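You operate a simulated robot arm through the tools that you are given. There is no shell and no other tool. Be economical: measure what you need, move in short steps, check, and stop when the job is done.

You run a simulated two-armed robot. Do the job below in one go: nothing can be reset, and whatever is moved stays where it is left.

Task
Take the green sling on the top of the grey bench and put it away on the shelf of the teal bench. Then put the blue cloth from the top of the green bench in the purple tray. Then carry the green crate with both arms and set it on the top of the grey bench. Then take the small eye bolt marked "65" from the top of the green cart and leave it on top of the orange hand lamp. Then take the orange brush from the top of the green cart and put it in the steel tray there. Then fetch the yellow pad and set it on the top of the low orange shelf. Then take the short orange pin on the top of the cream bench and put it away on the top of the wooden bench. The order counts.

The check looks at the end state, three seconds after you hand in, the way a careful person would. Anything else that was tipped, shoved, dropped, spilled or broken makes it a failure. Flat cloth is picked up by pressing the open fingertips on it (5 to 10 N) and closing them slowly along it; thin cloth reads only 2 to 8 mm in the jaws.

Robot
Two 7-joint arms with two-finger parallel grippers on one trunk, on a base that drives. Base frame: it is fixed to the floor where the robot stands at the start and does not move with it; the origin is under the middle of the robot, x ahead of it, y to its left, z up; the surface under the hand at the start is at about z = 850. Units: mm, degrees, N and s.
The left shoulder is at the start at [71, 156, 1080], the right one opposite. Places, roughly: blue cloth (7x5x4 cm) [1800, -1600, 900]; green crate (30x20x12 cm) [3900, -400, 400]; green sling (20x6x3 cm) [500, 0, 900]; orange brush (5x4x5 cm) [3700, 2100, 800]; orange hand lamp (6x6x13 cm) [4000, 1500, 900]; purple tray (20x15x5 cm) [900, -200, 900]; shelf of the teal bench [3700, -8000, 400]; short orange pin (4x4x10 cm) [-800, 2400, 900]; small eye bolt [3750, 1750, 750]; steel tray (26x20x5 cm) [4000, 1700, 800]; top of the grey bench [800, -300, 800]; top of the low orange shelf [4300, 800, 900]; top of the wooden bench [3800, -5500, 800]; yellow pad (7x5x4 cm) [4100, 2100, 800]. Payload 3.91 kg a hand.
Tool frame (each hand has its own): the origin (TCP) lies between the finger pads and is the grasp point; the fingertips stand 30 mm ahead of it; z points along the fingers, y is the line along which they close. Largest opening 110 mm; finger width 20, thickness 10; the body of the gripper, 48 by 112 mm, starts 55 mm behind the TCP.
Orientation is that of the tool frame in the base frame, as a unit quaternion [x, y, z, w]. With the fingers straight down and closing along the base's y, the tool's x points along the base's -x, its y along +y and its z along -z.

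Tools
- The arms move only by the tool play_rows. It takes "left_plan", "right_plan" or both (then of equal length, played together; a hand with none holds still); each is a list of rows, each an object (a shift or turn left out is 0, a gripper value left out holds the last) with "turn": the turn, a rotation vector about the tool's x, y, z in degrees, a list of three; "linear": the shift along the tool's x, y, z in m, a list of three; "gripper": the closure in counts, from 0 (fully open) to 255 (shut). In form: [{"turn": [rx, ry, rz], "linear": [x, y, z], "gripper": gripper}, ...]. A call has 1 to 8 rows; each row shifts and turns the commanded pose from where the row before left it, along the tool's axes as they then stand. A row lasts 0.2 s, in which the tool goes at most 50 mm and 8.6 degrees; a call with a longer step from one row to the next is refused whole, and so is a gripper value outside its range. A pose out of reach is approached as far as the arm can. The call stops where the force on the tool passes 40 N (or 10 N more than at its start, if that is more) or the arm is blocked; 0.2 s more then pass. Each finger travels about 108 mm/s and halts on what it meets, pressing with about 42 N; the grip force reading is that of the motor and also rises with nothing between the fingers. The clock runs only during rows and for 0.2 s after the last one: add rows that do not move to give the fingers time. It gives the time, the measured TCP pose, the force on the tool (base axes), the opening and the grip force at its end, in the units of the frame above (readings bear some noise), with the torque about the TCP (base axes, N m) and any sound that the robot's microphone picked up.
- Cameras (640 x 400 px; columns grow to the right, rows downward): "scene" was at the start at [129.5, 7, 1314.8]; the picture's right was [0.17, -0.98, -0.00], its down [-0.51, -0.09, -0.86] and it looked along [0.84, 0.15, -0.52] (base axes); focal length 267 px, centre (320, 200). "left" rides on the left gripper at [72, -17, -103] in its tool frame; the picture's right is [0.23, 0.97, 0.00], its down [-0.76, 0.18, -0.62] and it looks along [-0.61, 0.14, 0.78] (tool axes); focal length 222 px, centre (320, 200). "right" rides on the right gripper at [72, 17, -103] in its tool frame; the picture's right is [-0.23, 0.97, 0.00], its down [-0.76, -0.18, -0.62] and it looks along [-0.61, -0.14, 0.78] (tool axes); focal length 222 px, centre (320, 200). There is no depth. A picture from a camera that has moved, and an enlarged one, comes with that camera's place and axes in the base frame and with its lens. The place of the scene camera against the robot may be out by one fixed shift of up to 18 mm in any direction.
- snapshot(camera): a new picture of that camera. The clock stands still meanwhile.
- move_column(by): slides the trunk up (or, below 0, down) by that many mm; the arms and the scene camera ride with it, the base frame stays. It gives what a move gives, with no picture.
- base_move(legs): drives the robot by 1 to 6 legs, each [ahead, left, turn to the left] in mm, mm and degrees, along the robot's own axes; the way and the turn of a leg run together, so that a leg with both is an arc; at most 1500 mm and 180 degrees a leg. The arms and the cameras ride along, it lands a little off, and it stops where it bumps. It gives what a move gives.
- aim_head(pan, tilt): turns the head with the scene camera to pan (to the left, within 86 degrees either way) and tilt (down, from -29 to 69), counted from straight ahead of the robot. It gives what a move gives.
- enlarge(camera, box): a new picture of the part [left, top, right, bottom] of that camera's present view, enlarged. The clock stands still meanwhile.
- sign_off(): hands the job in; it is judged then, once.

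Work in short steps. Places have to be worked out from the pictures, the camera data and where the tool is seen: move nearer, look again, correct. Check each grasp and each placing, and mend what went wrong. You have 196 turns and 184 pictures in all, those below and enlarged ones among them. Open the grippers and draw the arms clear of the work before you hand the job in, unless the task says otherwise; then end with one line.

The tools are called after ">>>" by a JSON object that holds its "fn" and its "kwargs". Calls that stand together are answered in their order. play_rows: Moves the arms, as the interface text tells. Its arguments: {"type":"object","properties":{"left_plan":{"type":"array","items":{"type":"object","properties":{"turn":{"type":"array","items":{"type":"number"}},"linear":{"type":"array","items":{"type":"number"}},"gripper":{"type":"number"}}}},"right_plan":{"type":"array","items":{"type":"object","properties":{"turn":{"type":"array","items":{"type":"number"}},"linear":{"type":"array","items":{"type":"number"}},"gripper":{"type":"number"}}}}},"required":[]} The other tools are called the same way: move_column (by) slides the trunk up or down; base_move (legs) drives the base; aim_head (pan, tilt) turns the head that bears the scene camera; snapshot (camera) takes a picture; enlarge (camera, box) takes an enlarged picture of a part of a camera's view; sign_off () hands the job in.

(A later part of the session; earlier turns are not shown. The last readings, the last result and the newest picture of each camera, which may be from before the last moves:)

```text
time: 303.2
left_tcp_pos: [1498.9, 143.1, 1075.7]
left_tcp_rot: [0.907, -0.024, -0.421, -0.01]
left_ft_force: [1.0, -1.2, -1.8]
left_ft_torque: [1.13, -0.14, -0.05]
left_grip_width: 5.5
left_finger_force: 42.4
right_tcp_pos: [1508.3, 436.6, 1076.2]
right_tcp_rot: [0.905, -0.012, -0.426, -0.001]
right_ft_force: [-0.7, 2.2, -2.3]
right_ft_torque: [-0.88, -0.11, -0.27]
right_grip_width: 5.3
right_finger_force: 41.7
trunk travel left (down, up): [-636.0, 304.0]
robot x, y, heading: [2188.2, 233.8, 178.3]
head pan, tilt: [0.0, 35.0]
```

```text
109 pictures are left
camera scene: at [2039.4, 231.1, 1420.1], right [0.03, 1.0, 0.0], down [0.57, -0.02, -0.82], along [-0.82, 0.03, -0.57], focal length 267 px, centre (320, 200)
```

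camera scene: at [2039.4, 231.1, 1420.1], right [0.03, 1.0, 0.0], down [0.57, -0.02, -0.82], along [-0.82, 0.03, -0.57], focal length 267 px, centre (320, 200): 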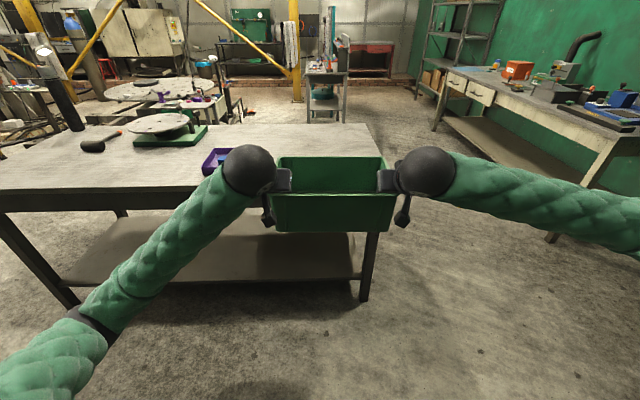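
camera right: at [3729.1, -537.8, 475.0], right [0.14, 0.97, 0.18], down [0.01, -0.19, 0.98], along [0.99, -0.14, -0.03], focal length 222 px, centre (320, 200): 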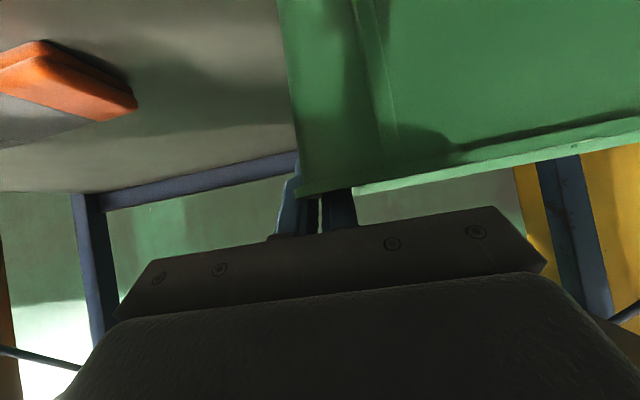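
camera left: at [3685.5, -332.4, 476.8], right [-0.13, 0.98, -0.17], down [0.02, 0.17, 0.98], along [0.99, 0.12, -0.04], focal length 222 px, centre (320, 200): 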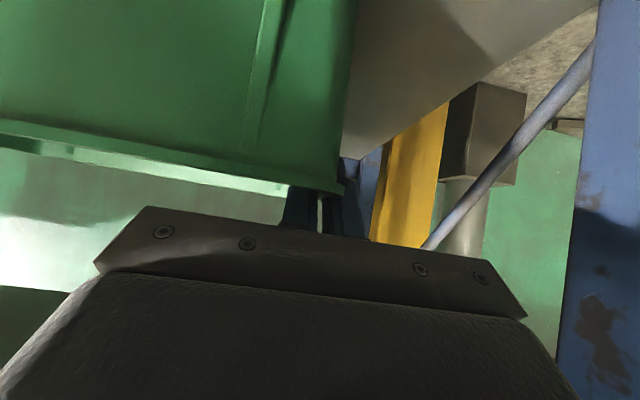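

Lined up with the free NE part of the bench (crate y ≈ 140–440). Driving forward 500 to bring the crate over the top.

>>> {"fn": "base_move", "kwargs": {"legs": [[500, 0, 1.8]]}}

>>> {"fn": "snapshot", "kwargs": {"camera": "scene"}}

>>> {"fn": "snapshot", "kwargs": {"camera": "left"}}

```text
time: 306.2
left_tcp_pos: [995.8, 125.5, 1075.2]
left_tcp_rot: [0.908, -0.009, -0.42, -0.002]
left_ft_force: [0.1, -1.5, -1.9]
left_ft_torque: [1.15, -0.09, -0.03]
left_grip_width: 5.2
left_finger_force: 42.3
right_tcp_pos: [993.6, 420.3, 1075.1]
right_tcp_rot: [0.905, 0.003, -0.426, 0.007]
right_ft_force: [-0.8, 1.3, -2.9]
right_ft_torque: [-0.91, -0.16, -0.25]
right_grip_width: 5.4
right_finger_force: 42.3
trunk travel left (down, up): [-636.0, 304.0]
robot x, y, heading: [1683.7, 244.3, -180.1]
head pan, tilt: [0.0, 35.0]
```

```text
108 pictures are left
camera scene: at [1531.5, 234.3, 1419.9], right [0.0, 1.0, 0.0], down [0.57, 0.0, -0.82], along [-0.82, 0.0, -0.57], focal length 267 px, centre (320, 200)
```

scene: 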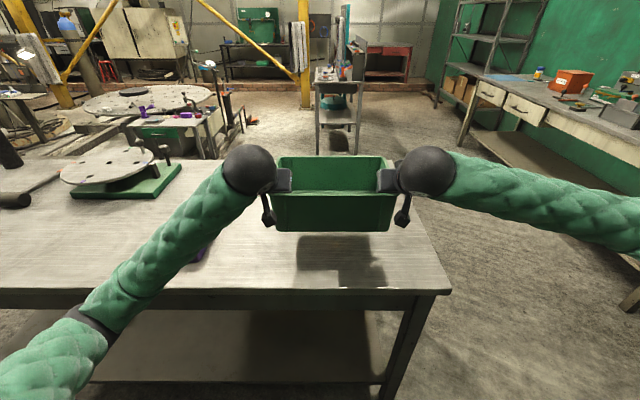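

```text
107 pictures are left
camera left: at [1121.6, 141.0, 1086.9], right [0.13, -0.98, -0.17], down [-0.02, -0.17, 0.98], along [-0.99, -0.13, -0.04], focal length 222 px, centre (320, 200)
```

left: 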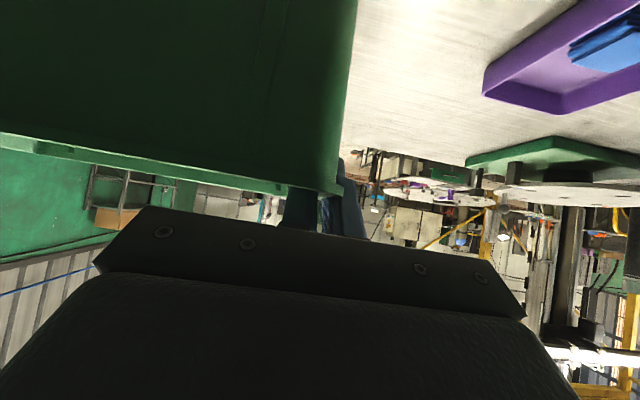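

Crate is over the bench with its near wall at x ≈ 1048 (bench edge ≈ 1101). Lowering by the trunk.

>>> {"fn": "move_column", "kwargs": {"by": -104}}

>>> {"fn": "move_column", "kwargs": {"by": -6}}

>>> {"fn": "enlarge", "kwargs": {"camera": "scene", "box": [220, 140, 460, 290]}}

```text
time: 307.6
left_tcp_pos: [994.4, 126.5, 971.9]
left_tcp_rot: [0.907, -0.008, -0.42, -0.001]
left_ft_force: [1.1, -2.0, -1.0]
left_ft_torque: [1.15, -0.04, -0.02]
left_grip_width: 5.2
left_finger_force: 42.3
right_tcp_pos: [994.7, 420.0, 971.2]
right_tcp_rot: [0.905, 0.003, -0.426, 0.006]
right_ft_force: [-0.3, 3.1, -3.7]
right_ft_torque: [-0.9, -0.21, -0.28]
right_grip_width: 5.2
right_finger_force: 41.8
trunk travel left (down, up): [-532.0, 408.0]
robot x, y, heading: [1682.9, 241.5, -179.7]
head pan, tilt: [0.0, 35.0]
```

```text
time: 308.1
left_tcp_pos: [995.3, 127.1, 966.7]
left_tcp_rot: [0.907, -0.009, -0.421, -0.002]
left_ft_force: [2.1, -1.5, 0.7]
left_ft_torque: [1.12, 0.08, -0.01]
left_grip_width: 5.3
left_finger_force: 41.8
right_tcp_pos: [994.8, 421.4, 966.1]
right_tcp_rot: [0.905, 0.003, -0.426, 0.007]
right_ft_force: [0.3, 2.9, -3.0]
right_ft_torque: [-0.91, -0.08, -0.2]
right_grip_width: 5.3
right_finger_force: 42.2
trunk travel left (down, up): [-526.0, 414.0]
robot x, y, heading: [1679.4, 242.5, -180.0]
head pan, tilt: [0.0, 35.0]
```

```text
2.67 times, centred on (340, 215) of scene
camera zoom: at [1532.7, 234.3, 1310.1], right [0.0, 1.0, 0.0], down [0.57, 0.0, -0.82], along [-0.82, 0.0, -0.57], focal length 712 px, centre (267, 160)
```

zoom: 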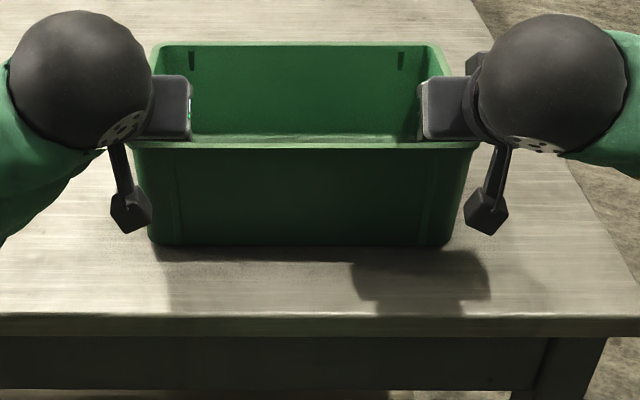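

Nearly touching; lowering in two 3 mm steps.

>>> {"fn": "move_column", "kwargs": {"by": -3}}

>>> {"fn": "move_column", "kwargs": {"by": -3}}

```text
time: 308.6
left_tcp_pos: [996.6, 127.8, 965.9]
left_tcp_rot: [0.907, -0.008, -0.422, -0.003]
left_ft_force: [-6.6, 1.9, 18.9]
left_ft_torque: [1.14, 0.35, -0.03]
left_grip_width: 5.2
left_finger_force: 41.9
right_tcp_pos: [994.9, 421.1, 965.1]
right_tcp_rot: [0.904, 0.002, -0.428, 0.006]
right_ft_force: [-5.2, -0.3, 8.8]
right_ft_torque: [-0.9, 0.36, -0.22]
right_grip_width: 5.1
right_finger_force: 42.3
trunk travel left (down, up): [-523.0, 417.0]
robot x, y, heading: [1681.9, 244.7, -179.9]
head pan, tilt: [0.0, 35.0]
```

```text
time: 309.2
left_tcp_pos: [997.7, 126.3, 963.4]
left_tcp_rot: [0.906, -0.009, -0.423, -0.003]
left_ft_force: [-10.3, 3.7, 38.7]
left_ft_torque: [1.37, 0.7, -0.33]
left_grip_width: 5.6
left_finger_force: 41.5
right_tcp_pos: [996.1, 421.1, 964.8]
right_tcp_rot: [0.903, 0.001, -0.43, 0.005]
right_ft_force: [-14.9, -2.3, 35.4]
right_ft_torque: [-1.01, 0.2, -0.07]
right_grip_width: 5.3
right_finger_force: 42.0
trunk travel left (down, up): [-520.0, 420.0]
robot x, y, heading: [1682.3, 245.0, -179.9]
head pan, tilt: [0.0, 35.0]
```

Crate is standing on the bench. Relieving 4 mm, opening both hands and lifting them out.

>>> {"fn": "move_column", "kwargs": {"by": 4}}

>>> {"fn": "play_rows", "kwargs": {"left_plan": [{"gripper": 150}, {}, {}, {"linear": [-0.023, 0, -0.0193]}, {"linear": [-0.0306, 0, -0.0257]}, {"linear": [-0.0306, 0, -0.0257]}, {"linear": [-0.0306, 0, -0.0257]}, {}], "right_plan": [{"gripper": 150}, {}, {}, {"linear": [-0.023, 0, -0.0193]}, {"linear": [-0.0306, 0, -0.0257]}, {"linear": [-0.0306, 0, -0.0257]}, {"linear": [-0.0306, 0, -0.0257]}, {}]}}

>>> {"fn": "base_move", "kwargs": {"legs": [[-400, 0, 0]]}}

>>> {"fn": "snapshot", "kwargs": {"camera": "scene"}}

```text
time: 309.7
left_tcp_pos: [997.1, 126.1, 964.1]
left_tcp_rot: [0.908, -0.008, -0.419, -0.001]
left_ft_force: [2.5, 2.4, 11.8]
left_ft_torque: [1.17, 0.26, -0.09]
left_grip_width: 5.3
left_finger_force: 42.1
right_tcp_pos: [997.6, 421.0, 964.7]
right_tcp_rot: [0.905, 0.003, -0.426, 0.006]
right_ft_force: [-10.9, 0.7, 24.5]
right_ft_torque: [-1.02, 0.53, -0.14]
right_grip_width: 5.1
right_finger_force: 42.4
trunk travel left (down, up): [-524.0, 416.0]
robot x, y, heading: [1679.2, 241.5, -180.0]
head pan, tilt: [0.0, 35.0]
```

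```text
time: 311.5
left_tcp_pos: [997.4, 126.4, 1119.5]
left_tcp_rot: [0.906, -0.008, -0.423, -0.002]
left_ft_force: [0.2, 0.7, 0.1]
left_ft_torque: [-0.01, 0.03, -0.01]
left_grip_width: 44.9
left_finger_force: 0.1
right_tcp_pos: [999.2, 422.4, 1118.1]
right_tcp_rot: [0.904, 0.003, -0.428, 0.007]
right_ft_force: [-0.3, 0.0, 0.4]
right_ft_torque: [0.04, -0.03, -0.02]
right_grip_width: 45.2
right_finger_force: 0.1
trunk travel left (down, up): [-524.0, 416.0]
robot x, y, heading: [1678.8, 242.6, -180.0]
head pan, tilt: [0.0, 35.0]
```

```text
time: 314.0
left_tcp_pos: [1394.7, 129.4, 1112.3]
left_tcp_rot: [0.908, -0.009, -0.42, -0.002]
left_ft_force: [1.0, -0.6, 0.5]
left_ft_torque: [0.03, -0.01, 0.0]
left_grip_width: 45.4
left_finger_force: 0.0
right_tcp_pos: [1399.3, 426.0, 1113.2]
right_tcp_rot: [0.905, 0.002, -0.426, 0.006]
right_ft_force: [0.2, 0.2, -0.6]
right_ft_torque: [-0.05, 0.01, -0.02]
right_grip_width: 45.5
right_finger_force: 0.0
trunk travel left (down, up): [-524.0, 416.0]
robot x, y, heading: [2081.7, 241.3, 179.8]
head pan, tilt: [0.0, 35.0]
```

```text
105 pictures are left
camera scene: at [1935.0, 234.6, 1308.2], right [0.0, 1.0, 0.0], down [0.57, 0.0, -0.82], along [-0.82, 0.0, -0.57], focal length 267 px, centre (320, 200)
```

scene: 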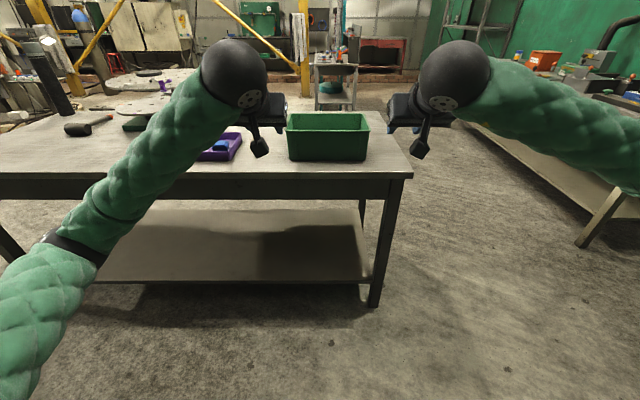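

Crate standing well. Now I'll set both tools vertical again, open them, and turn to drive to the green cart.

>>> {"fn": "play_rows", "kwargs": {"left_plan": [{"turn": [0, 8.4, 0], "gripper": 0}, {"turn": [0, 8.4, 0]}, {"turn": [0, 8.4, 0]}, {"turn": [0, 8.4, 0]}, {"turn": [0, 8.4, 0]}, {"turn": [0, 7.7, 0]}, {}], "right_plan": [{"turn": [0, 8.4, 0], "gripper": 0}, {"turn": [0, 8.4, 0]}, {"turn": [0, 8.4, 0]}, {"turn": [0, 8.4, 0]}, {"turn": [0, 8.4, 0]}, {"turn": [0, 8.4, 0]}, {}]}}

>>> {"fn": "base_move", "kwargs": {"legs": [[-100, 0, 0], [0, 0, -90], [1300, 0, 0], [0, 0, -90], [500, 0, 0]]}}

>>> {"fn": "aim_head", "kwargs": {"pan": 5, "tilt": 30}}

>>> {"fn": "snapshot", "kwargs": {"camera": "scene"}}

```text
time: 315.6
left_tcp_pos: [1393.8, 128.2, 1112.6]
left_tcp_rot: [1.0, -0.01, 0.001, 0.002]
left_ft_force: [-0.7, 0.1, 0.7]
left_ft_torque: [0.02, -0.02, 0.01]
left_grip_width: 109.9
left_finger_force: 0.0
right_tcp_pos: [1396.5, 425.6, 1112.1]
right_tcp_rot: [1.0, 0.003, 0.001, 0.004]
right_ft_force: [0.4, -0.2, -0.3]
right_ft_torque: [0.02, -0.02, 0.01]
right_grip_width: 109.9
right_finger_force: 0.0
trunk travel left (down, up): [-524.0, 416.0]
robot x, y, heading: [2083.2, 243.3, 179.6]
head pan, tilt: [0.0, 35.0]
```

```text
time: 333.1
left_tcp_pos: [3376.2, 1634.6, 1110.5]
left_tcp_rot: [0.017, 1.0, 0.002, 0.001]
left_ft_force: [-0.1, -1.0, -0.7]
left_ft_torque: [-0.02, -0.01, 0.04]
left_grip_width: 109.9
left_finger_force: 0.0
right_tcp_pos: [3368.4, 1336.9, 1111.6]
right_tcp_rot: [0.005, 1.0, 0.005, 0.0]
right_ft_force: [-0.8, 0.5, 0.8]
right_ft_torque: [-0.03, -0.01, 0.02]
right_grip_width: 110.0
right_finger_force: 0.0
trunk travel left (down, up): [-524.0, 416.0]
robot x, y, heading: [2685.9, 1529.7, -1.0]
head pan, tilt: [0.0, 35.0]
```

```text
time: 333.8
left_tcp_pos: [3376.3, 1634.0, 1112.1]
left_tcp_rot: [0.017, 1.0, 0.001, 0.0]
left_ft_force: [-0.1, 0.2, -0.7]
left_ft_torque: [-0.01, 0.03, -0.03]
left_grip_width: 109.8
left_finger_force: 0.0
right_tcp_pos: [3367.1, 1336.4, 1112.3]
right_tcp_rot: [0.003, 1.0, 0.004, 0.001]
right_ft_force: [0.1, -0.2, 0.7]
right_ft_torque: [0.0, 0.01, 0.01]
right_grip_width: 109.7
right_finger_force: 0.0
trunk travel left (down, up): [-524.0, 416.0]
robot x, y, heading: [2684.0, 1529.8, -1.1]
head pan, tilt: [5.0, 30.0]
```

```text
104 pictures are left
camera scene: at [2817.1, 1527.2, 1315.8], right [0.07, -1.0, 0.0], down [-0.5, -0.03, -0.87], along [0.86, 0.06, -0.5], focal length 267 px, centre (320, 200)
```

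scene: 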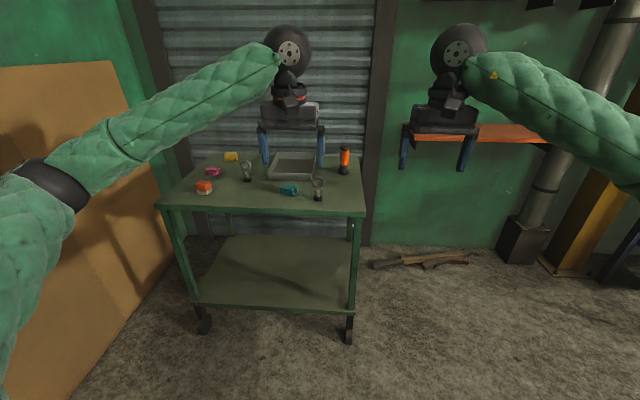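

>>> {"fn": "enlarge", "kwargs": {"camera": "scene", "box": [150, 120, 390, 270]}}

```text
2.67 times, centred on (270, 195) of scene
camera zoom: at [2817.1, 1527.2, 1315.8], right [0.07, -1.0, 0.0], down [-0.5, -0.03, -0.87], along [0.86, 0.06, -0.5], focal length 712 px, centre (453, 213)
```

zoom: 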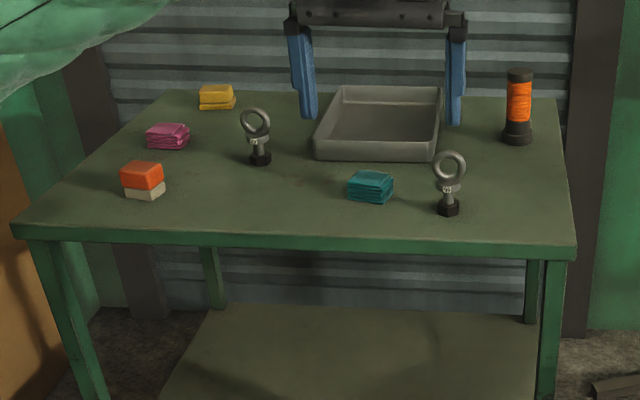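

Two eye bolts stand on the cart. I'll drive nearer and enlarge their labels.

>>> {"fn": "base_move", "kwargs": {"legs": [[250, 180, 1]]}}

>>> {"fn": "aim_head", "kwargs": {"pan": 0, "tilt": 38}}

>>> {"fn": "snapshot", "kwargs": {"camera": "scene"}}

```text
time: 335.8
left_tcp_pos: [3626.0, 1829.3, 1111.9]
left_tcp_rot: [0.006, 1.0, 0.002, -0.001]
left_ft_force: [0.0, 0.6, -0.5]
left_ft_torque: [-0.01, 0.01, -0.02]
left_grip_width: 110.2
left_finger_force: 0.1
right_tcp_pos: [3625.1, 1530.7, 1112.1]
right_tcp_rot: [-0.007, 1.0, 0.005, 0.0]
right_ft_force: [0.2, -0.1, 0.3]
right_ft_torque: [-0.03, -0.01, 0.0]
right_grip_width: 110.2
right_finger_force: 0.1
trunk travel left (down, up): [-524.0, 416.0]
robot x, y, heading: [2939.2, 1706.0, 0.2]
head pan, tilt: [5.0, 30.0]
```

```text
time: 336.5
left_tcp_pos: [3624.4, 1826.9, 1113.0]
left_tcp_rot: [0.007, 1.0, 0.002, 0.0]
left_ft_force: [0.0, 1.3, -0.5]
left_ft_torque: [-0.01, 0.0, 0.01]
left_grip_width: 110.2
left_finger_force: 0.0
right_tcp_pos: [3623.9, 1530.2, 1112.4]
right_tcp_rot: [-0.007, 1.0, 0.004, 0.001]
right_ft_force: [0.4, 0.4, 0.0]
right_ft_torque: [0.01, -0.02, 0.01]
right_grip_width: 109.9
right_finger_force: 0.0
trunk travel left (down, up): [-524.0, 416.0]
robot x, y, heading: [2938.9, 1704.2, 0.2]
head pan, tilt: [0.0, 38.0]
```

```text
102 pictures are left
camera scene: at [3064.7, 1699.7, 1303.6], right [0.01, -1.0, 0.0], down [-0.62, 0.0, -0.79], along [0.79, 0.0, -0.62], focal length 267 px, centre (320, 200)
```

scene: 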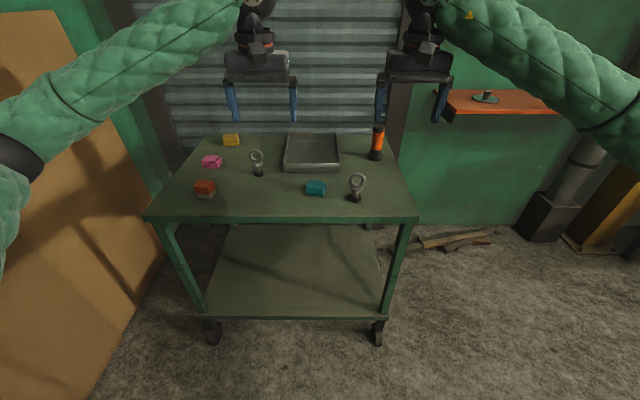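

>>> {"fn": "enlarge", "kwargs": {"camera": "scene", "box": [240, 140, 288, 185]}}

>>> {"fn": "enlarge", "kwargs": {"camera": "scene", "box": [335, 165, 383, 210]}}

>>> {"fn": "enlarge", "kwargs": {"camera": "scene", "box": [356, 115, 404, 165]}}

```text
8.89 times, centred on (264, 162) of scene
camera zoom: at [3064.7, 1699.7, 1303.6], right [0.01, -1.0, 0.0], down [-0.62, 0.0, -0.79], along [0.79, 0.0, -0.62], focal length 2373 px, centre (818, 533)
```

zoom: 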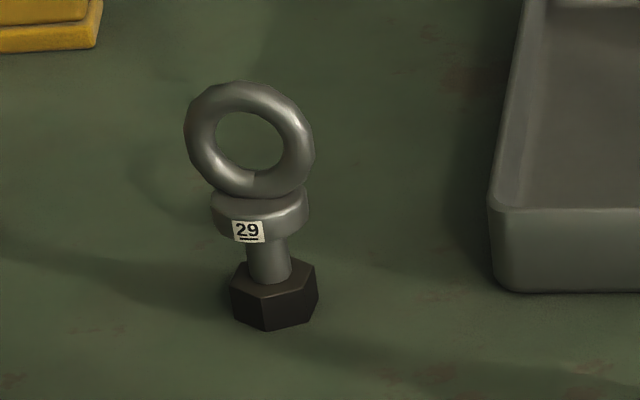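

```text
8.89 times, centred on (359, 188) of scene
camera zoom: at [3064.7, 1699.7, 1303.6], right [0.01, -1.0, 0.0], down [-0.62, 0.0, -0.79], along [0.79, 0.0, -0.62], focal length 2373 px, centre (-27, 311)
```

zoom: 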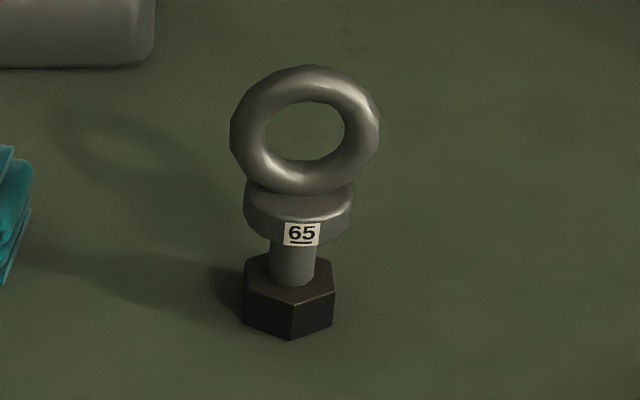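

```text
8.00 times, centred on (380, 140) of scene
camera zoom: at [3064.7, 1699.7, 1303.6], right [0.01, -1.0, 0.0], down [-0.62, 0.0, -0.79], along [0.79, 0.0, -0.62], focal length 2136 px, centre (-160, 680)
```

zoom: 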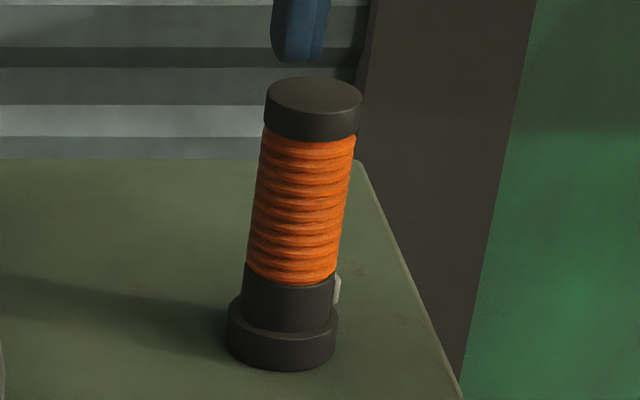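

The front bolt is "65", near [3720, 1589]; the lamp stands near [3986, 1486] with a flat cap about 42 mm across. I'll move 180 forward, then bring the right hand over the bolt.

>>> {"fn": "base_move", "kwargs": {"legs": [[180, -20, 0]]}}

>>> {"fn": "aim_head", "kwargs": {"pan": -8, "tilt": 45}}

>>> {"fn": "play_rows", "kwargs": {"right_plan": [{"linear": [0.025, 0.014, 0.02]}, {"linear": [0.025, 0.014, 0.02]}, {"linear": [0.025, 0.014, 0.02]}, {"linear": [0.012, 0.014, 0.02]}, {}]}}

>>> {"fn": "snapshot", "kwargs": {"camera": "right"}}

>>> {"fn": "snapshot", "kwargs": {"camera": "scene"}}

```text
time: 338.0
left_tcp_pos: [3806.6, 1807.8, 1111.2]
left_tcp_rot: [0.006, 1.0, 0.002, -0.001]
left_ft_force: [0.8, -1.0, 0.3]
left_ft_torque: [0.0, 0.01, 0.0]
left_grip_width: 110.1
left_finger_force: 0.1
right_tcp_pos: [3806.5, 1512.4, 1110.7]
right_tcp_rot: [-0.007, 1.0, 0.004, 0.0]
right_ft_force: [-0.4, -0.8, 0.1]
right_ft_torque: [-0.02, -0.02, 0.03]
right_grip_width: 110.0
right_finger_force: 0.1
trunk travel left (down, up): [-524.0, 416.0]
robot x, y, heading: [3116.7, 1685.9, 0.3]
head pan, tilt: [0.0, 38.0]
```

```text
time: 338.7
left_tcp_pos: [3805.4, 1807.8, 1111.7]
left_tcp_rot: [0.006, 1.0, 0.002, 0.0]
left_ft_force: [-0.5, 0.3, -0.8]
left_ft_torque: [0.03, 0.0, 0.02]
left_grip_width: 110.2
left_finger_force: 0.0
right_tcp_pos: [3805.1, 1510.2, 1111.8]
right_tcp_rot: [-0.007, 1.0, 0.004, 0.0]
right_ft_force: [0.1, -0.4, -1.3]
right_ft_torque: [0.0, 0.02, 0.0]
right_grip_width: 110.3
right_finger_force: 0.1
trunk travel left (down, up): [-524.0, 416.0]
robot x, y, heading: [3119.0, 1690.4, 0.1]
head pan, tilt: [-8.0, 45.0]
```

```text
time: 339.9
left_tcp_pos: [3806.5, 1808.7, 1112.8]
left_tcp_rot: [0.006, 1.0, 0.002, 0.0]
left_ft_force: [-0.6, 0.1, 0.4]
left_ft_torque: [0.05, 0.0, -0.05]
left_grip_width: 110.0
left_finger_force: 0.1
right_tcp_pos: [3715.9, 1567.5, 1032.1]
right_tcp_rot: [-0.007, 1.0, 0.004, 0.001]
right_ft_force: [-0.3, 0.3, 0.5]
right_ft_torque: [-0.03, -0.01, -0.01]
right_grip_width: 109.5
right_finger_force: 0.1
trunk travel left (down, up): [-524.0, 416.0]
robot x, y, heading: [3115.2, 1689.7, 0.5]
head pan, tilt: [-8.0, 45.0]
```

```text
98 pictures are left
camera right: at [3643.8, 1581.3, 1135.5], right [0.21, 0.98, 0.01], down [0.76, -0.17, 0.62], along [0.61, -0.13, -0.78], focal length 222 px, centre (320, 200)
```

right: 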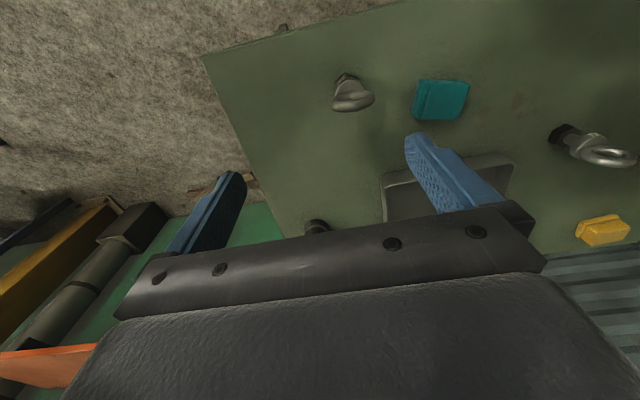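

```text
97 pictures are left
camera scene: at [3239.7, 1669.3, 1293.3], right [-0.13, -0.99, 0.0], down [-0.7, 0.09, -0.71], along [0.7, -0.09, -0.71], focal length 267 px, centre (320, 200)
```

scene: 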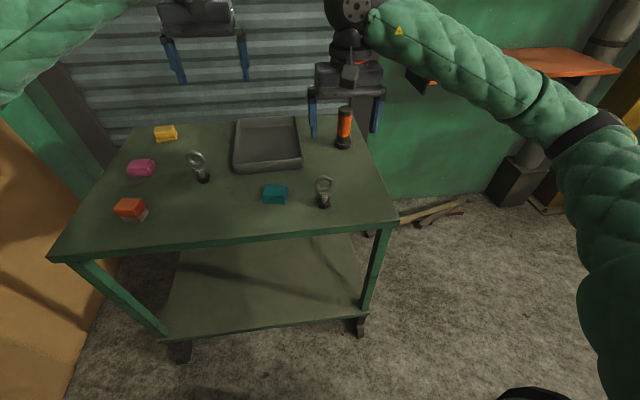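

Bolt "65" is at about [3714, 1604]. Moving over it and lowering so the jaws straddle the ring.

>>> {"fn": "play_rows", "kwargs": {"right_plan": [{"linear": [0.002, 0.037, 0]}, {"linear": [0, 0, 0.045]}, {"linear": [0, 0, 0.045]}, {"linear": [0, 0, 0.03]}, {}]}}

>>> {"fn": "snapshot", "kwargs": {"camera": "right"}}

>>> {"fn": "enlarge", "kwargs": {"camera": "scene", "box": [270, 120, 390, 220]}}

```text
time: 341.1
left_tcp_pos: [3805.5, 1808.7, 1113.0]
left_tcp_rot: [0.006, 1.0, 0.002, -0.001]
left_ft_force: [0.0, -0.5, 0.0]
left_ft_torque: [-0.03, 0.0, -0.03]
left_grip_width: 110.0
left_finger_force: 0.0
right_tcp_pos: [3712.2, 1605.0, 913.0]
right_tcp_rot: [-0.007, 1.0, 0.004, 0.001]
right_ft_force: [0.3, 0.5, -0.4]
right_ft_torque: [0.03, 0.0, 0.02]
right_grip_width: 110.0
right_finger_force: 0.2
trunk travel left (down, up): [-524.0, 416.0]
robot x, y, heading: [3120.1, 1692.9, 0.4]
head pan, tilt: [-8.0, 45.0]
```

```text
96 pictures are left
camera right: at [3640.3, 1619.8, 1016.7], right [0.21, 0.98, 0.01], down [0.76, -0.17, 0.62], along [0.61, -0.13, -0.78], focal length 222 px, centre (320, 200)
```

right: 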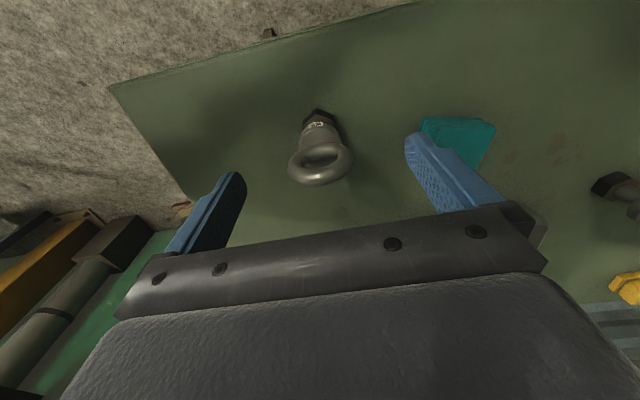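

```text
4.00 times, centred on (330, 170) of scene
camera zoom: at [3239.9, 1669.9, 1293.3], right [-0.13, -0.99, 0.0], down [-0.7, 0.09, -0.71], along [0.7, -0.09, -0.71], focal length 1068 px, centre (280, 320)
```

zoom: 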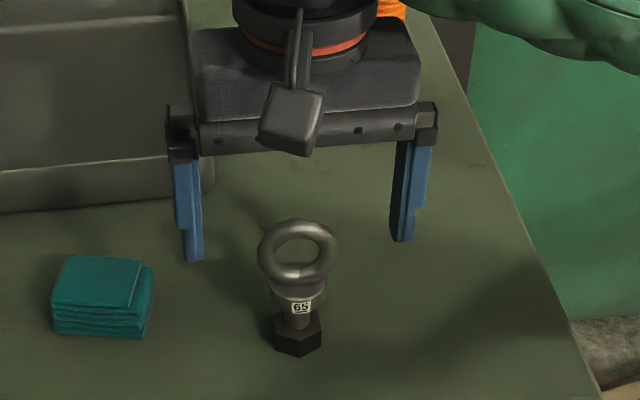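

Ring centre is about [3712, 1604, 879]; the hand is right over it. Lowering 34 mm and closing.

>>> {"fn": "play_rows", "kwargs": {"right_plan": [{"linear": [0.0, -0.0005, 0.02]}, {"linear": [0, 0, 0.014]}, {"gripper": 110}, {"gripper": 255}, {}, {}, {}]}}

>>> {"fn": "enlarge", "kwargs": {"camera": "scene", "box": [270, 120, 390, 220]}}

```text
time: 342.7
left_tcp_pos: [3805.7, 1809.6, 1112.0]
left_tcp_rot: [0.006, 1.0, 0.001, 0.0]
left_ft_force: [0.9, 0.5, -0.9]
left_ft_torque: [-0.02, -0.02, -0.01]
left_grip_width: 109.9
left_finger_force: 0.1
right_tcp_pos: [3714.5, 1603.7, 879.2]
right_tcp_rot: [-0.007, 1.0, 0.005, -0.001]
right_ft_force: [0.2, -1.2, 1.8]
right_ft_torque: [-0.15, -0.09, 0.01]
right_grip_width: 49.8
right_finger_force: 42.0
trunk travel left (down, up): [-524.0, 416.0]
robot x, y, heading: [3118.3, 1691.6, 0.3]
head pan, tilt: [-8.0, 45.0]
```

```text
4.00 times, centred on (330, 170) of scene
camera zoom: at [3239.9, 1669.4, 1293.3], right [-0.13, -0.99, 0.0], down [-0.7, 0.09, -0.71], along [0.7, -0.09, -0.71], focal length 1068 px, centre (280, 320)
```

zoom: 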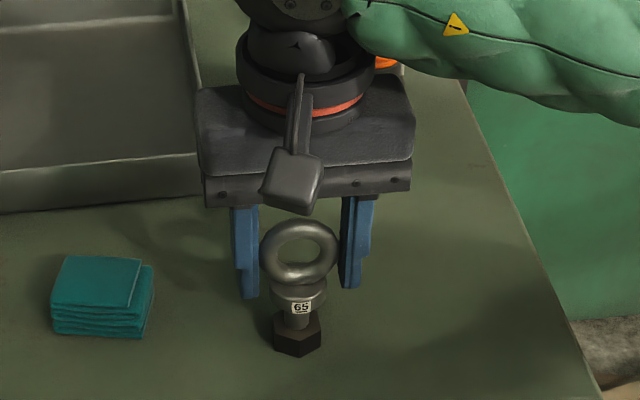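

Gripped at 49.8 mm. Lifting straight up 170 mm.

>>> {"fn": "play_rows", "kwargs": {"right_plan": [{"linear": [0, 0, -0.005]}, {"linear": [0, 0, -0.015]}, {"linear": [0, 0, -0.03]}, {"linear": [0, 0, -0.04]}, {"linear": [0, 0, -0.04]}, {"linear": [0, 0, -0.04]}, {}]}}

>>> {"fn": "snapshot", "kwargs": {"camera": "scene"}}

>>> {"fn": "snapshot", "kwargs": {"camera": "right"}}

```text
time: 344.3
left_tcp_pos: [3805.9, 1808.9, 1111.2]
left_tcp_rot: [0.006, 1.0, 0.002, 0.0]
left_ft_force: [0.3, -0.1, 0.1]
left_ft_torque: [0.0, 0.02, 0.02]
left_grip_width: 110.1
left_finger_force: 0.0
right_tcp_pos: [3713.9, 1604.1, 1050.2]
right_tcp_rot: [-0.007, 1.0, 0.004, 0.0]
right_ft_force: [-0.7, 0.0, -0.1]
right_ft_torque: [0.0, 0.0, 0.04]
right_grip_width: 49.8
right_finger_force: 41.5
trunk travel left (down, up): [-524.0, 416.0]
robot x, y, heading: [3118.6, 1687.9, 0.3]
head pan, tilt: [-8.0, 45.0]
```

```text
93 pictures are left
camera scene: at [3240.4, 1669.2, 1293.1], right [-0.13, -0.99, 0.0], down [-0.7, 0.1, -0.71], along [0.7, -0.09, -0.71], focal length 267 px, centre (320, 200)
```

scene: 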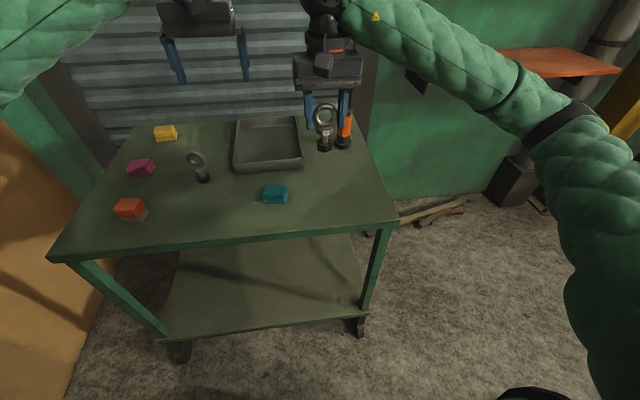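

```text
92 pictures are left
camera right: at [3642.4, 1619.5, 1153.5], right [0.21, 0.98, 0.01], down [0.76, -0.17, 0.62], along [0.61, -0.13, -0.78], focal length 222 px, centre (320, 200)
```

right: 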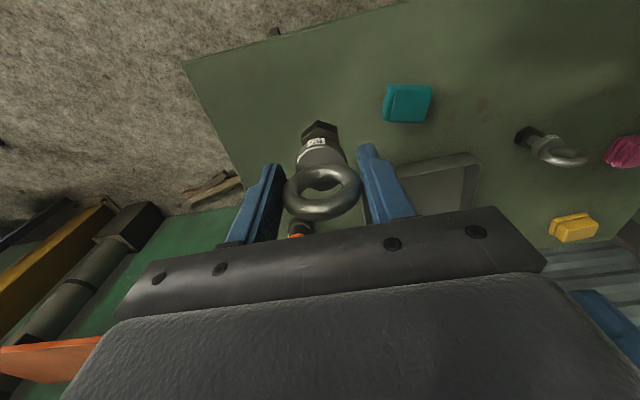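

The bolt hangs upright. Moving toward the lamp, stopping short beside it to measure its place with the wrist camera.

>>> {"fn": "play_rows", "kwargs": {"right_plan": [{"linear": [-0.0372, -0.0088, -0.003]}, {"linear": [-0.0372, -0.0088, -0.003]}, {"linear": [-0.0372, -0.0088, -0.003]}, {"linear": [-0.0372, -0.0088, -0.003]}, {"linear": [-0.0372, -0.0088, -0.003]}, {}]}}

>>> {"fn": "snapshot", "kwargs": {"camera": "right"}}

>>> {"fn": "enlarge", "kwargs": {"camera": "scene", "box": [290, 60, 410, 160]}}

```text
time: 345.7
left_tcp_pos: [3805.8, 1808.2, 1112.5]
left_tcp_rot: [0.007, 1.0, 0.001, 0.0]
left_ft_force: [-0.5, 0.3, 1.2]
left_ft_torque: [0.04, -0.03, 0.01]
left_grip_width: 109.9
left_finger_force: 0.0
right_tcp_pos: [3901.2, 1563.9, 1063.5]
right_tcp_rot: [-0.007, 1.0, 0.004, 0.0]
right_ft_force: [0.5, -0.5, -0.7]
right_ft_torque: [0.01, -0.03, -0.02]
right_grip_width: 49.9
right_finger_force: 41.9
trunk travel left (down, up): [-524.0, 416.0]
robot x, y, heading: [3117.7, 1688.5, 0.2]
head pan, tilt: [-8.0, 45.0]
```

```text
91 pictures are left
camera right: at [3828.4, 1576.8, 1166.6], right [0.21, 0.98, 0.01], down [0.76, -0.17, 0.62], along [0.61, -0.13, -0.78], focal length 222 px, centre (320, 200)
```

right: 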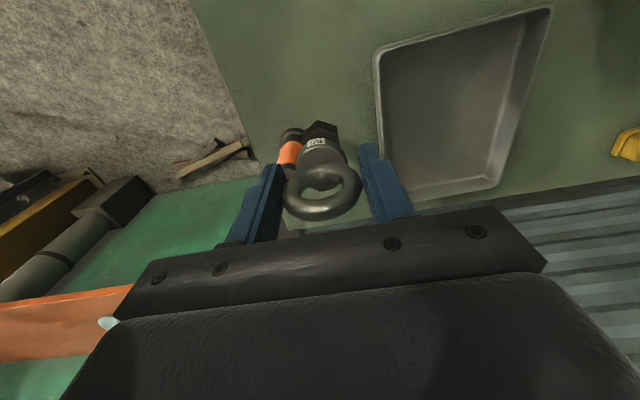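

```text
4.00 times, centred on (350, 110) of scene
camera zoom: at [3239.7, 1669.4, 1293.3], right [-0.13, -0.99, 0.0], down [-0.7, 0.09, -0.71], along [0.7, -0.09, -0.71], focal length 1068 px, centre (200, 560)
```

zoom: 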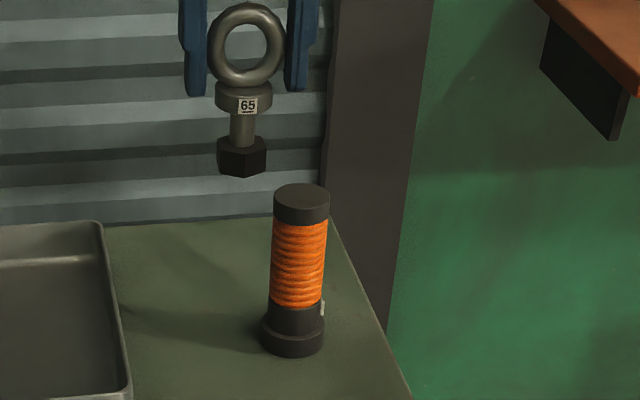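

Comparing bolt and lamp in the same picture, the lamp is near [3966, 1505], top z ≈ 923. Moving the bolt over it, still about 30 mm above.

>>> {"fn": "play_rows", "kwargs": {"right_plan": [{"linear": [-0.0217, -0.02, 0]}, {"linear": [-0.0217, -0.02, 0]}, {"linear": [-0.0217, -0.02, 0.01]}, {}]}}

>>> {"fn": "enlarge", "kwargs": {"camera": "scene", "box": [310, 70, 390, 150]}}

>>> {"fn": "snapshot", "kwargs": {"camera": "right"}}

>>> {"fn": "snapshot", "kwargs": {"camera": "left"}}

```text
time: 346.7
left_tcp_pos: [3805.2, 1808.5, 1112.4]
left_tcp_rot: [0.006, 1.0, 0.001, 0.0]
left_ft_force: [-0.5, 0.2, -0.1]
left_ft_torque: [-0.01, 0.03, -0.01]
left_grip_width: 110.1
left_finger_force: 0.1
right_tcp_pos: [3966.6, 1503.6, 1053.1]
right_tcp_rot: [-0.008, 1.0, 0.004, 0.001]
right_ft_force: [-0.4, 0.2, -1.3]
right_ft_torque: [-0.04, 0.03, 0.01]
right_grip_width: 49.7
right_finger_force: 42.1
trunk travel left (down, up): [-524.0, 416.0]
robot x, y, heading: [3118.7, 1686.6, 0.1]
head pan, tilt: [-8.0, 45.0]
```

```text
5.00 times, centred on (350, 110) of scene
camera zoom: at [3239.8, 1669.9, 1293.3], right [-0.13, -0.99, 0.0], down [-0.7, 0.09, -0.71], along [0.7, -0.09, -0.71], focal length 1335 px, centre (170, 650)
```

zoom: 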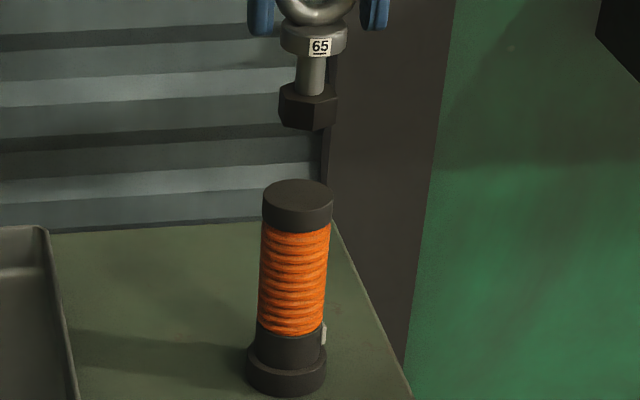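

```text
88 pictures are left
camera right: at [3893.5, 1518.1, 1156.0], right [0.21, 0.98, 0.01], down [0.76, -0.17, 0.62], along [0.61, -0.13, -0.78], focal length 222 px, centre (320, 200)
```

right: 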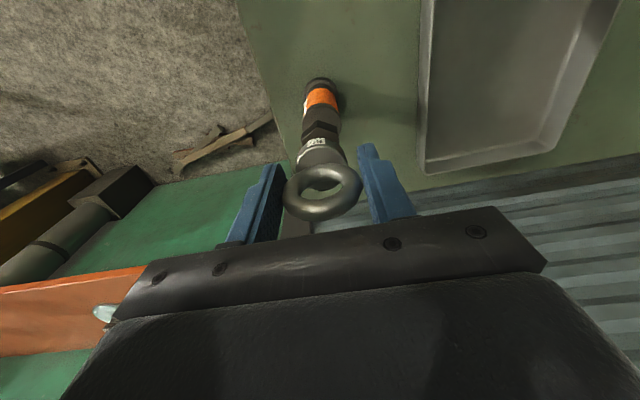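

```text
87 pictures are left
camera left: at [3733.9, 1792.4, 1215.3], right [-0.22, 0.98, 0.0], down [0.76, 0.17, 0.62], along [0.61, 0.14, -0.78], focal length 222 px, centre (320, 200)
```

left: 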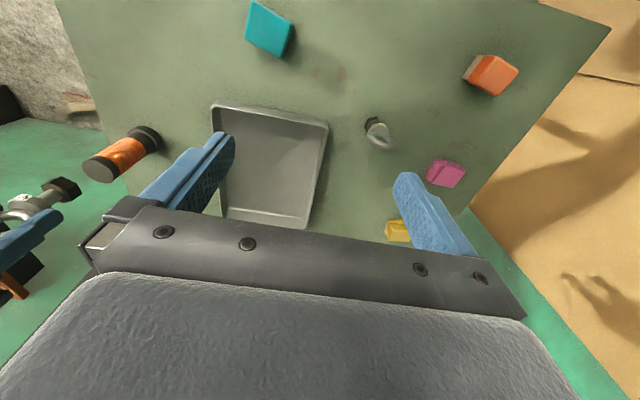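

Three views agree on the lamp axis at about [3972, 1505]. Shifting 5 mm and lowering to just above the cap.

>>> {"fn": "play_rows", "kwargs": {"right_plan": [{"linear": [-0.005, 0.001, 0.01]}, {"linear": [0, 0, 0.012]}, {"linear": [0, 0, 0.01]}, {}]}}

>>> {"fn": "enlarge", "kwargs": {"camera": "scene", "box": [320, 80, 370, 140]}}

>>> {"fn": "enlarge", "kwargs": {"camera": "left", "box": [0, 100, 180, 240]}}

```text
time: 347.7
left_tcp_pos: [3806.5, 1809.0, 1111.9]
left_tcp_rot: [0.006, 1.0, 0.002, 0.001]
left_ft_force: [-0.7, -1.2, -0.3]
left_ft_torque: [0.03, 0.01, 0.0]
left_grip_width: 110.3
left_finger_force: 0.0
right_tcp_pos: [3972.3, 1504.3, 1021.9]
right_tcp_rot: [-0.007, 1.0, 0.004, -0.001]
right_ft_force: [0.4, -1.0, -0.3]
right_ft_torque: [0.01, -0.01, -0.02]
right_grip_width: 49.8
right_finger_force: 41.9
trunk travel left (down, up): [-524.0, 416.0]
robot x, y, heading: [3118.8, 1688.4, 0.4]
head pan, tilt: [-8.0, 45.0]
```

```text
6.67 times, centred on (345, 110) of scene
camera zoom: at [3240.0, 1669.5, 1293.2], right [-0.13, -0.99, 0.0], down [-0.7, 0.09, -0.71], along [0.7, -0.09, -0.71], focal length 1780 px, centre (153, 800)
```

zoom: 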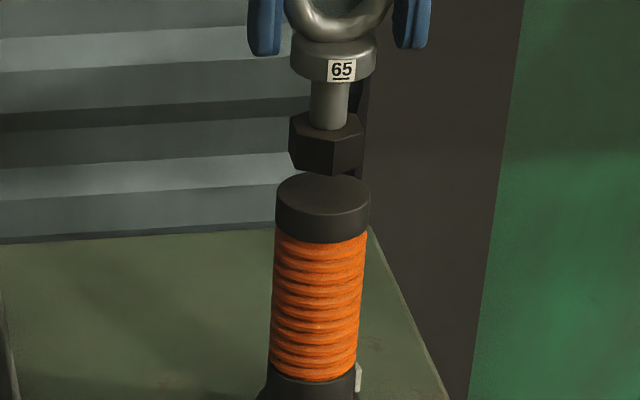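

```text
2.86 times, centred on (90, 170) of left
camera zoom: at [3734.1, 1791.9, 1215.2], right [-0.21, 0.98, 0.0], down [0.76, 0.17, 0.62], along [0.61, 0.14, -0.78], focal length 635 px, centre (977, 286)
```

zoom: 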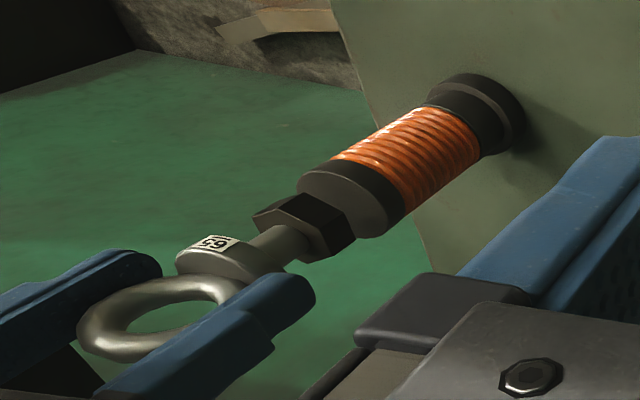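

Aligned in both views to within a couple of mm. Lowering in small steps to feel contact.

>>> {"fn": "play_rows", "kwargs": {"right_plan": [{"linear": [0, 0, 0.004]}, {"linear": [0, 0, 0.004]}, {}]}}

>>> {"fn": "play_rows", "kwargs": {"right_plan": [{"linear": [0, 0, 0.003]}, {}]}}

>>> {"fn": "enlarge", "kwargs": {"camera": "scene", "box": [320, 80, 370, 140]}}

>>> {"fn": "enlarge", "kwargs": {"camera": "left", "box": [0, 100, 180, 240]}}

```text
time: 348.5
left_tcp_pos: [3806.3, 1808.9, 1112.7]
left_tcp_rot: [0.007, 1.0, 0.002, 0.0]
left_ft_force: [-0.5, -0.5, 0.0]
left_ft_torque: [-0.03, -0.04, -0.01]
left_grip_width: 109.9
left_finger_force: 0.1
right_tcp_pos: [3970.9, 1504.9, 1013.1]
right_tcp_rot: [-0.008, 1.0, 0.004, 0.0]
right_ft_force: [-0.1, -0.6, -1.2]
right_ft_torque: [0.01, -0.02, 0.03]
right_grip_width: 49.6
right_finger_force: 42.2
trunk travel left (down, up): [-524.0, 416.0]
robot x, y, heading: [3118.9, 1687.6, 0.5]
head pan, tilt: [-8.0, 45.0]
```

```text
time: 349.1
left_tcp_pos: [3806.6, 1808.1, 1111.7]
left_tcp_rot: [0.006, 1.0, 0.003, 0.0]
left_ft_force: [-0.5, 0.5, -0.2]
left_ft_torque: [0.03, -0.02, -0.03]
left_grip_width: 110.3
left_finger_force: 0.0
right_tcp_pos: [3972.2, 1503.7, 1009.8]
right_tcp_rot: [-0.007, 1.0, 0.005, 0.0]
right_ft_force: [-0.5, -0.2, -2.2]
right_ft_torque: [-0.06, -0.03, -0.05]
right_grip_width: 49.6
right_finger_force: 41.7
trunk travel left (down, up): [-524.0, 416.0]
robot x, y, heading: [3120.1, 1689.6, 0.4]
head pan, tilt: [-8.0, 45.0]
```

```text
6.67 times, centred on (345, 110) of scene
camera zoom: at [3240.1, 1669.4, 1293.2], right [-0.13, -0.99, 0.0], down [-0.7, 0.09, -0.71], along [0.7, -0.09, -0.71], focal length 1780 px, centre (153, 800)
```

zoom: 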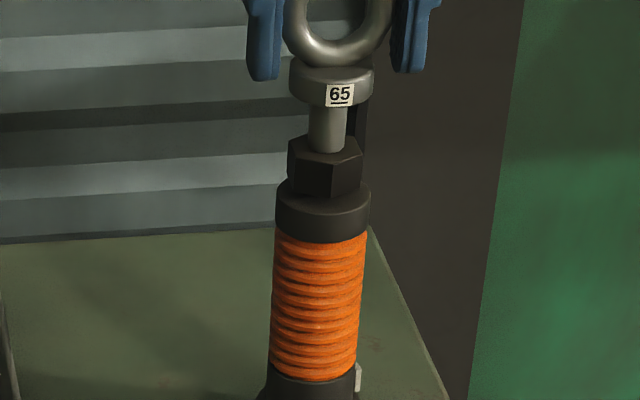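

```text
2.86 times, centred on (90, 170) of left
camera zoom: at [3734.2, 1791.9, 1215.1], right [-0.21, 0.98, 0.0], down [0.76, 0.17, 0.62], along [0.61, 0.14, -0.78], focal length 635 px, centre (977, 286)
```

zoom: 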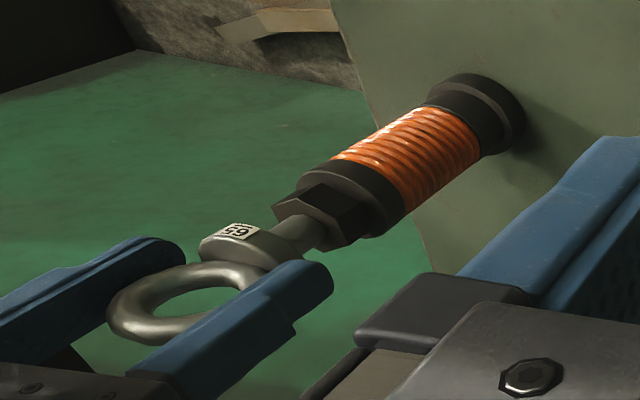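

Very close now; the nut sits slightly toward the far side. Shifting 3 mm back and continuing down in 2 mm steps.

>>> {"fn": "play_rows", "kwargs": {"right_plan": [{"linear": [0.003, 0, 0.001]}, {"linear": [0, 0, 0.002]}, {}]}}

>>> {"fn": "play_rows", "kwargs": {"right_plan": [{"linear": [0, 0, 0.002]}, {}]}}

>>> {"fn": "play_rows", "kwargs": {"right_plan": [{"linear": [0, 0, 0.002]}, {}]}}

>>> {"fn": "enlarge", "kwargs": {"camera": "scene", "box": [320, 80, 370, 140]}}

>>> {"fn": "enlarge", "kwargs": {"camera": "left", "box": [0, 100, 180, 240]}}

```text
time: 349.9
left_tcp_pos: [3805.9, 1808.7, 1112.9]
left_tcp_rot: [0.006, 1.0, 0.002, 0.0]
left_ft_force: [0.5, 0.7, 0.9]
left_ft_torque: [-0.01, -0.03, 0.0]
left_grip_width: 110.0
left_finger_force: 0.0
right_tcp_pos: [3969.6, 1503.9, 1006.9]
right_tcp_rot: [-0.007, 1.0, 0.004, 0.0]
right_ft_force: [-0.1, 0.7, -2.0]
right_ft_torque: [0.03, -0.03, -0.02]
right_grip_width: 49.9
right_finger_force: 42.2
trunk travel left (down, up): [-524.0, 416.0]
robot x, y, heading: [3113.9, 1686.5, 0.0]
head pan, tilt: [-8.0, 45.0]
```

```text
time: 350.5
left_tcp_pos: [3806.9, 1808.7, 1112.4]
left_tcp_rot: [0.006, 1.0, 0.001, 0.0]
left_ft_force: [0.5, 0.2, 0.5]
left_ft_torque: [0.0, 0.0, 0.0]
left_grip_width: 110.0
left_finger_force: 0.0
right_tcp_pos: [3969.2, 1504.4, 1005.3]
right_tcp_rot: [-0.006, 1.0, 0.004, 0.001]
right_ft_force: [0.2, -0.6, -1.8]
right_ft_torque: [-0.01, 0.0, 0.0]
right_grip_width: 49.7
right_finger_force: 41.8
trunk travel left (down, up): [-524.0, 416.0]
robot x, y, heading: [3116.9, 1686.7, 0.3]
head pan, tilt: [-8.0, 45.0]
```

```text
time: 351.1
left_tcp_pos: [3805.0, 1808.2, 1113.3]
left_tcp_rot: [0.007, 1.0, 0.002, 0.0]
left_ft_force: [-1.0, -1.3, -0.7]
left_ft_torque: [0.0, -0.02, -0.02]
left_grip_width: 110.1
left_finger_force: 0.0
right_tcp_pos: [3968.7, 1504.0, 1005.2]
right_tcp_rot: [-0.006, 1.0, 0.004, 0.002]
right_ft_force: [1.9, -2.3, 12.1]
right_ft_torque: [-0.25, -0.16, -0.01]
right_grip_width: 49.8
right_finger_force: 41.8
trunk travel left (down, up): [-524.0, 416.0]
robot x, y, heading: [3119.0, 1691.3, 0.3]
head pan, tilt: [-8.0, 45.0]
```

```text
6.67 times, centred on (345, 110) of scene
camera zoom: at [3239.3, 1669.5, 1293.5], right [-0.13, -0.99, 0.0], down [-0.7, 0.09, -0.71], along [0.7, -0.09, -0.71], focal length 1780 px, centre (153, 800)
```

zoom: 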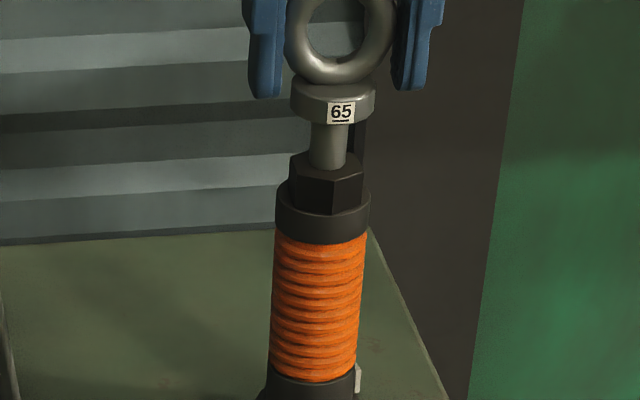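

```text
2.86 times, centred on (90, 170) of left
camera zoom: at [3733.4, 1792.0, 1215.8], right [-0.21, 0.98, 0.0], down [0.76, 0.17, 0.62], along [0.61, 0.14, -0.78], focal length 635 px, centre (977, 286)
```

zoom: 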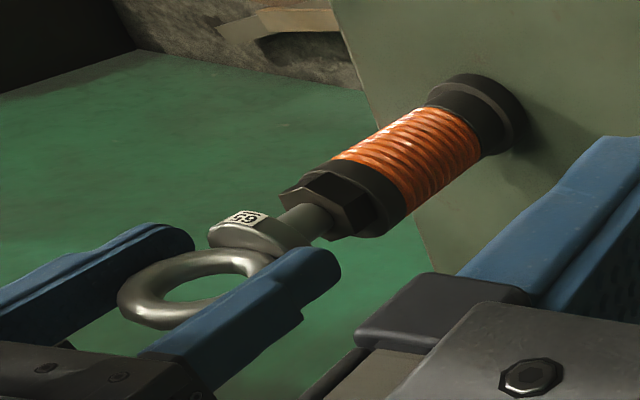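

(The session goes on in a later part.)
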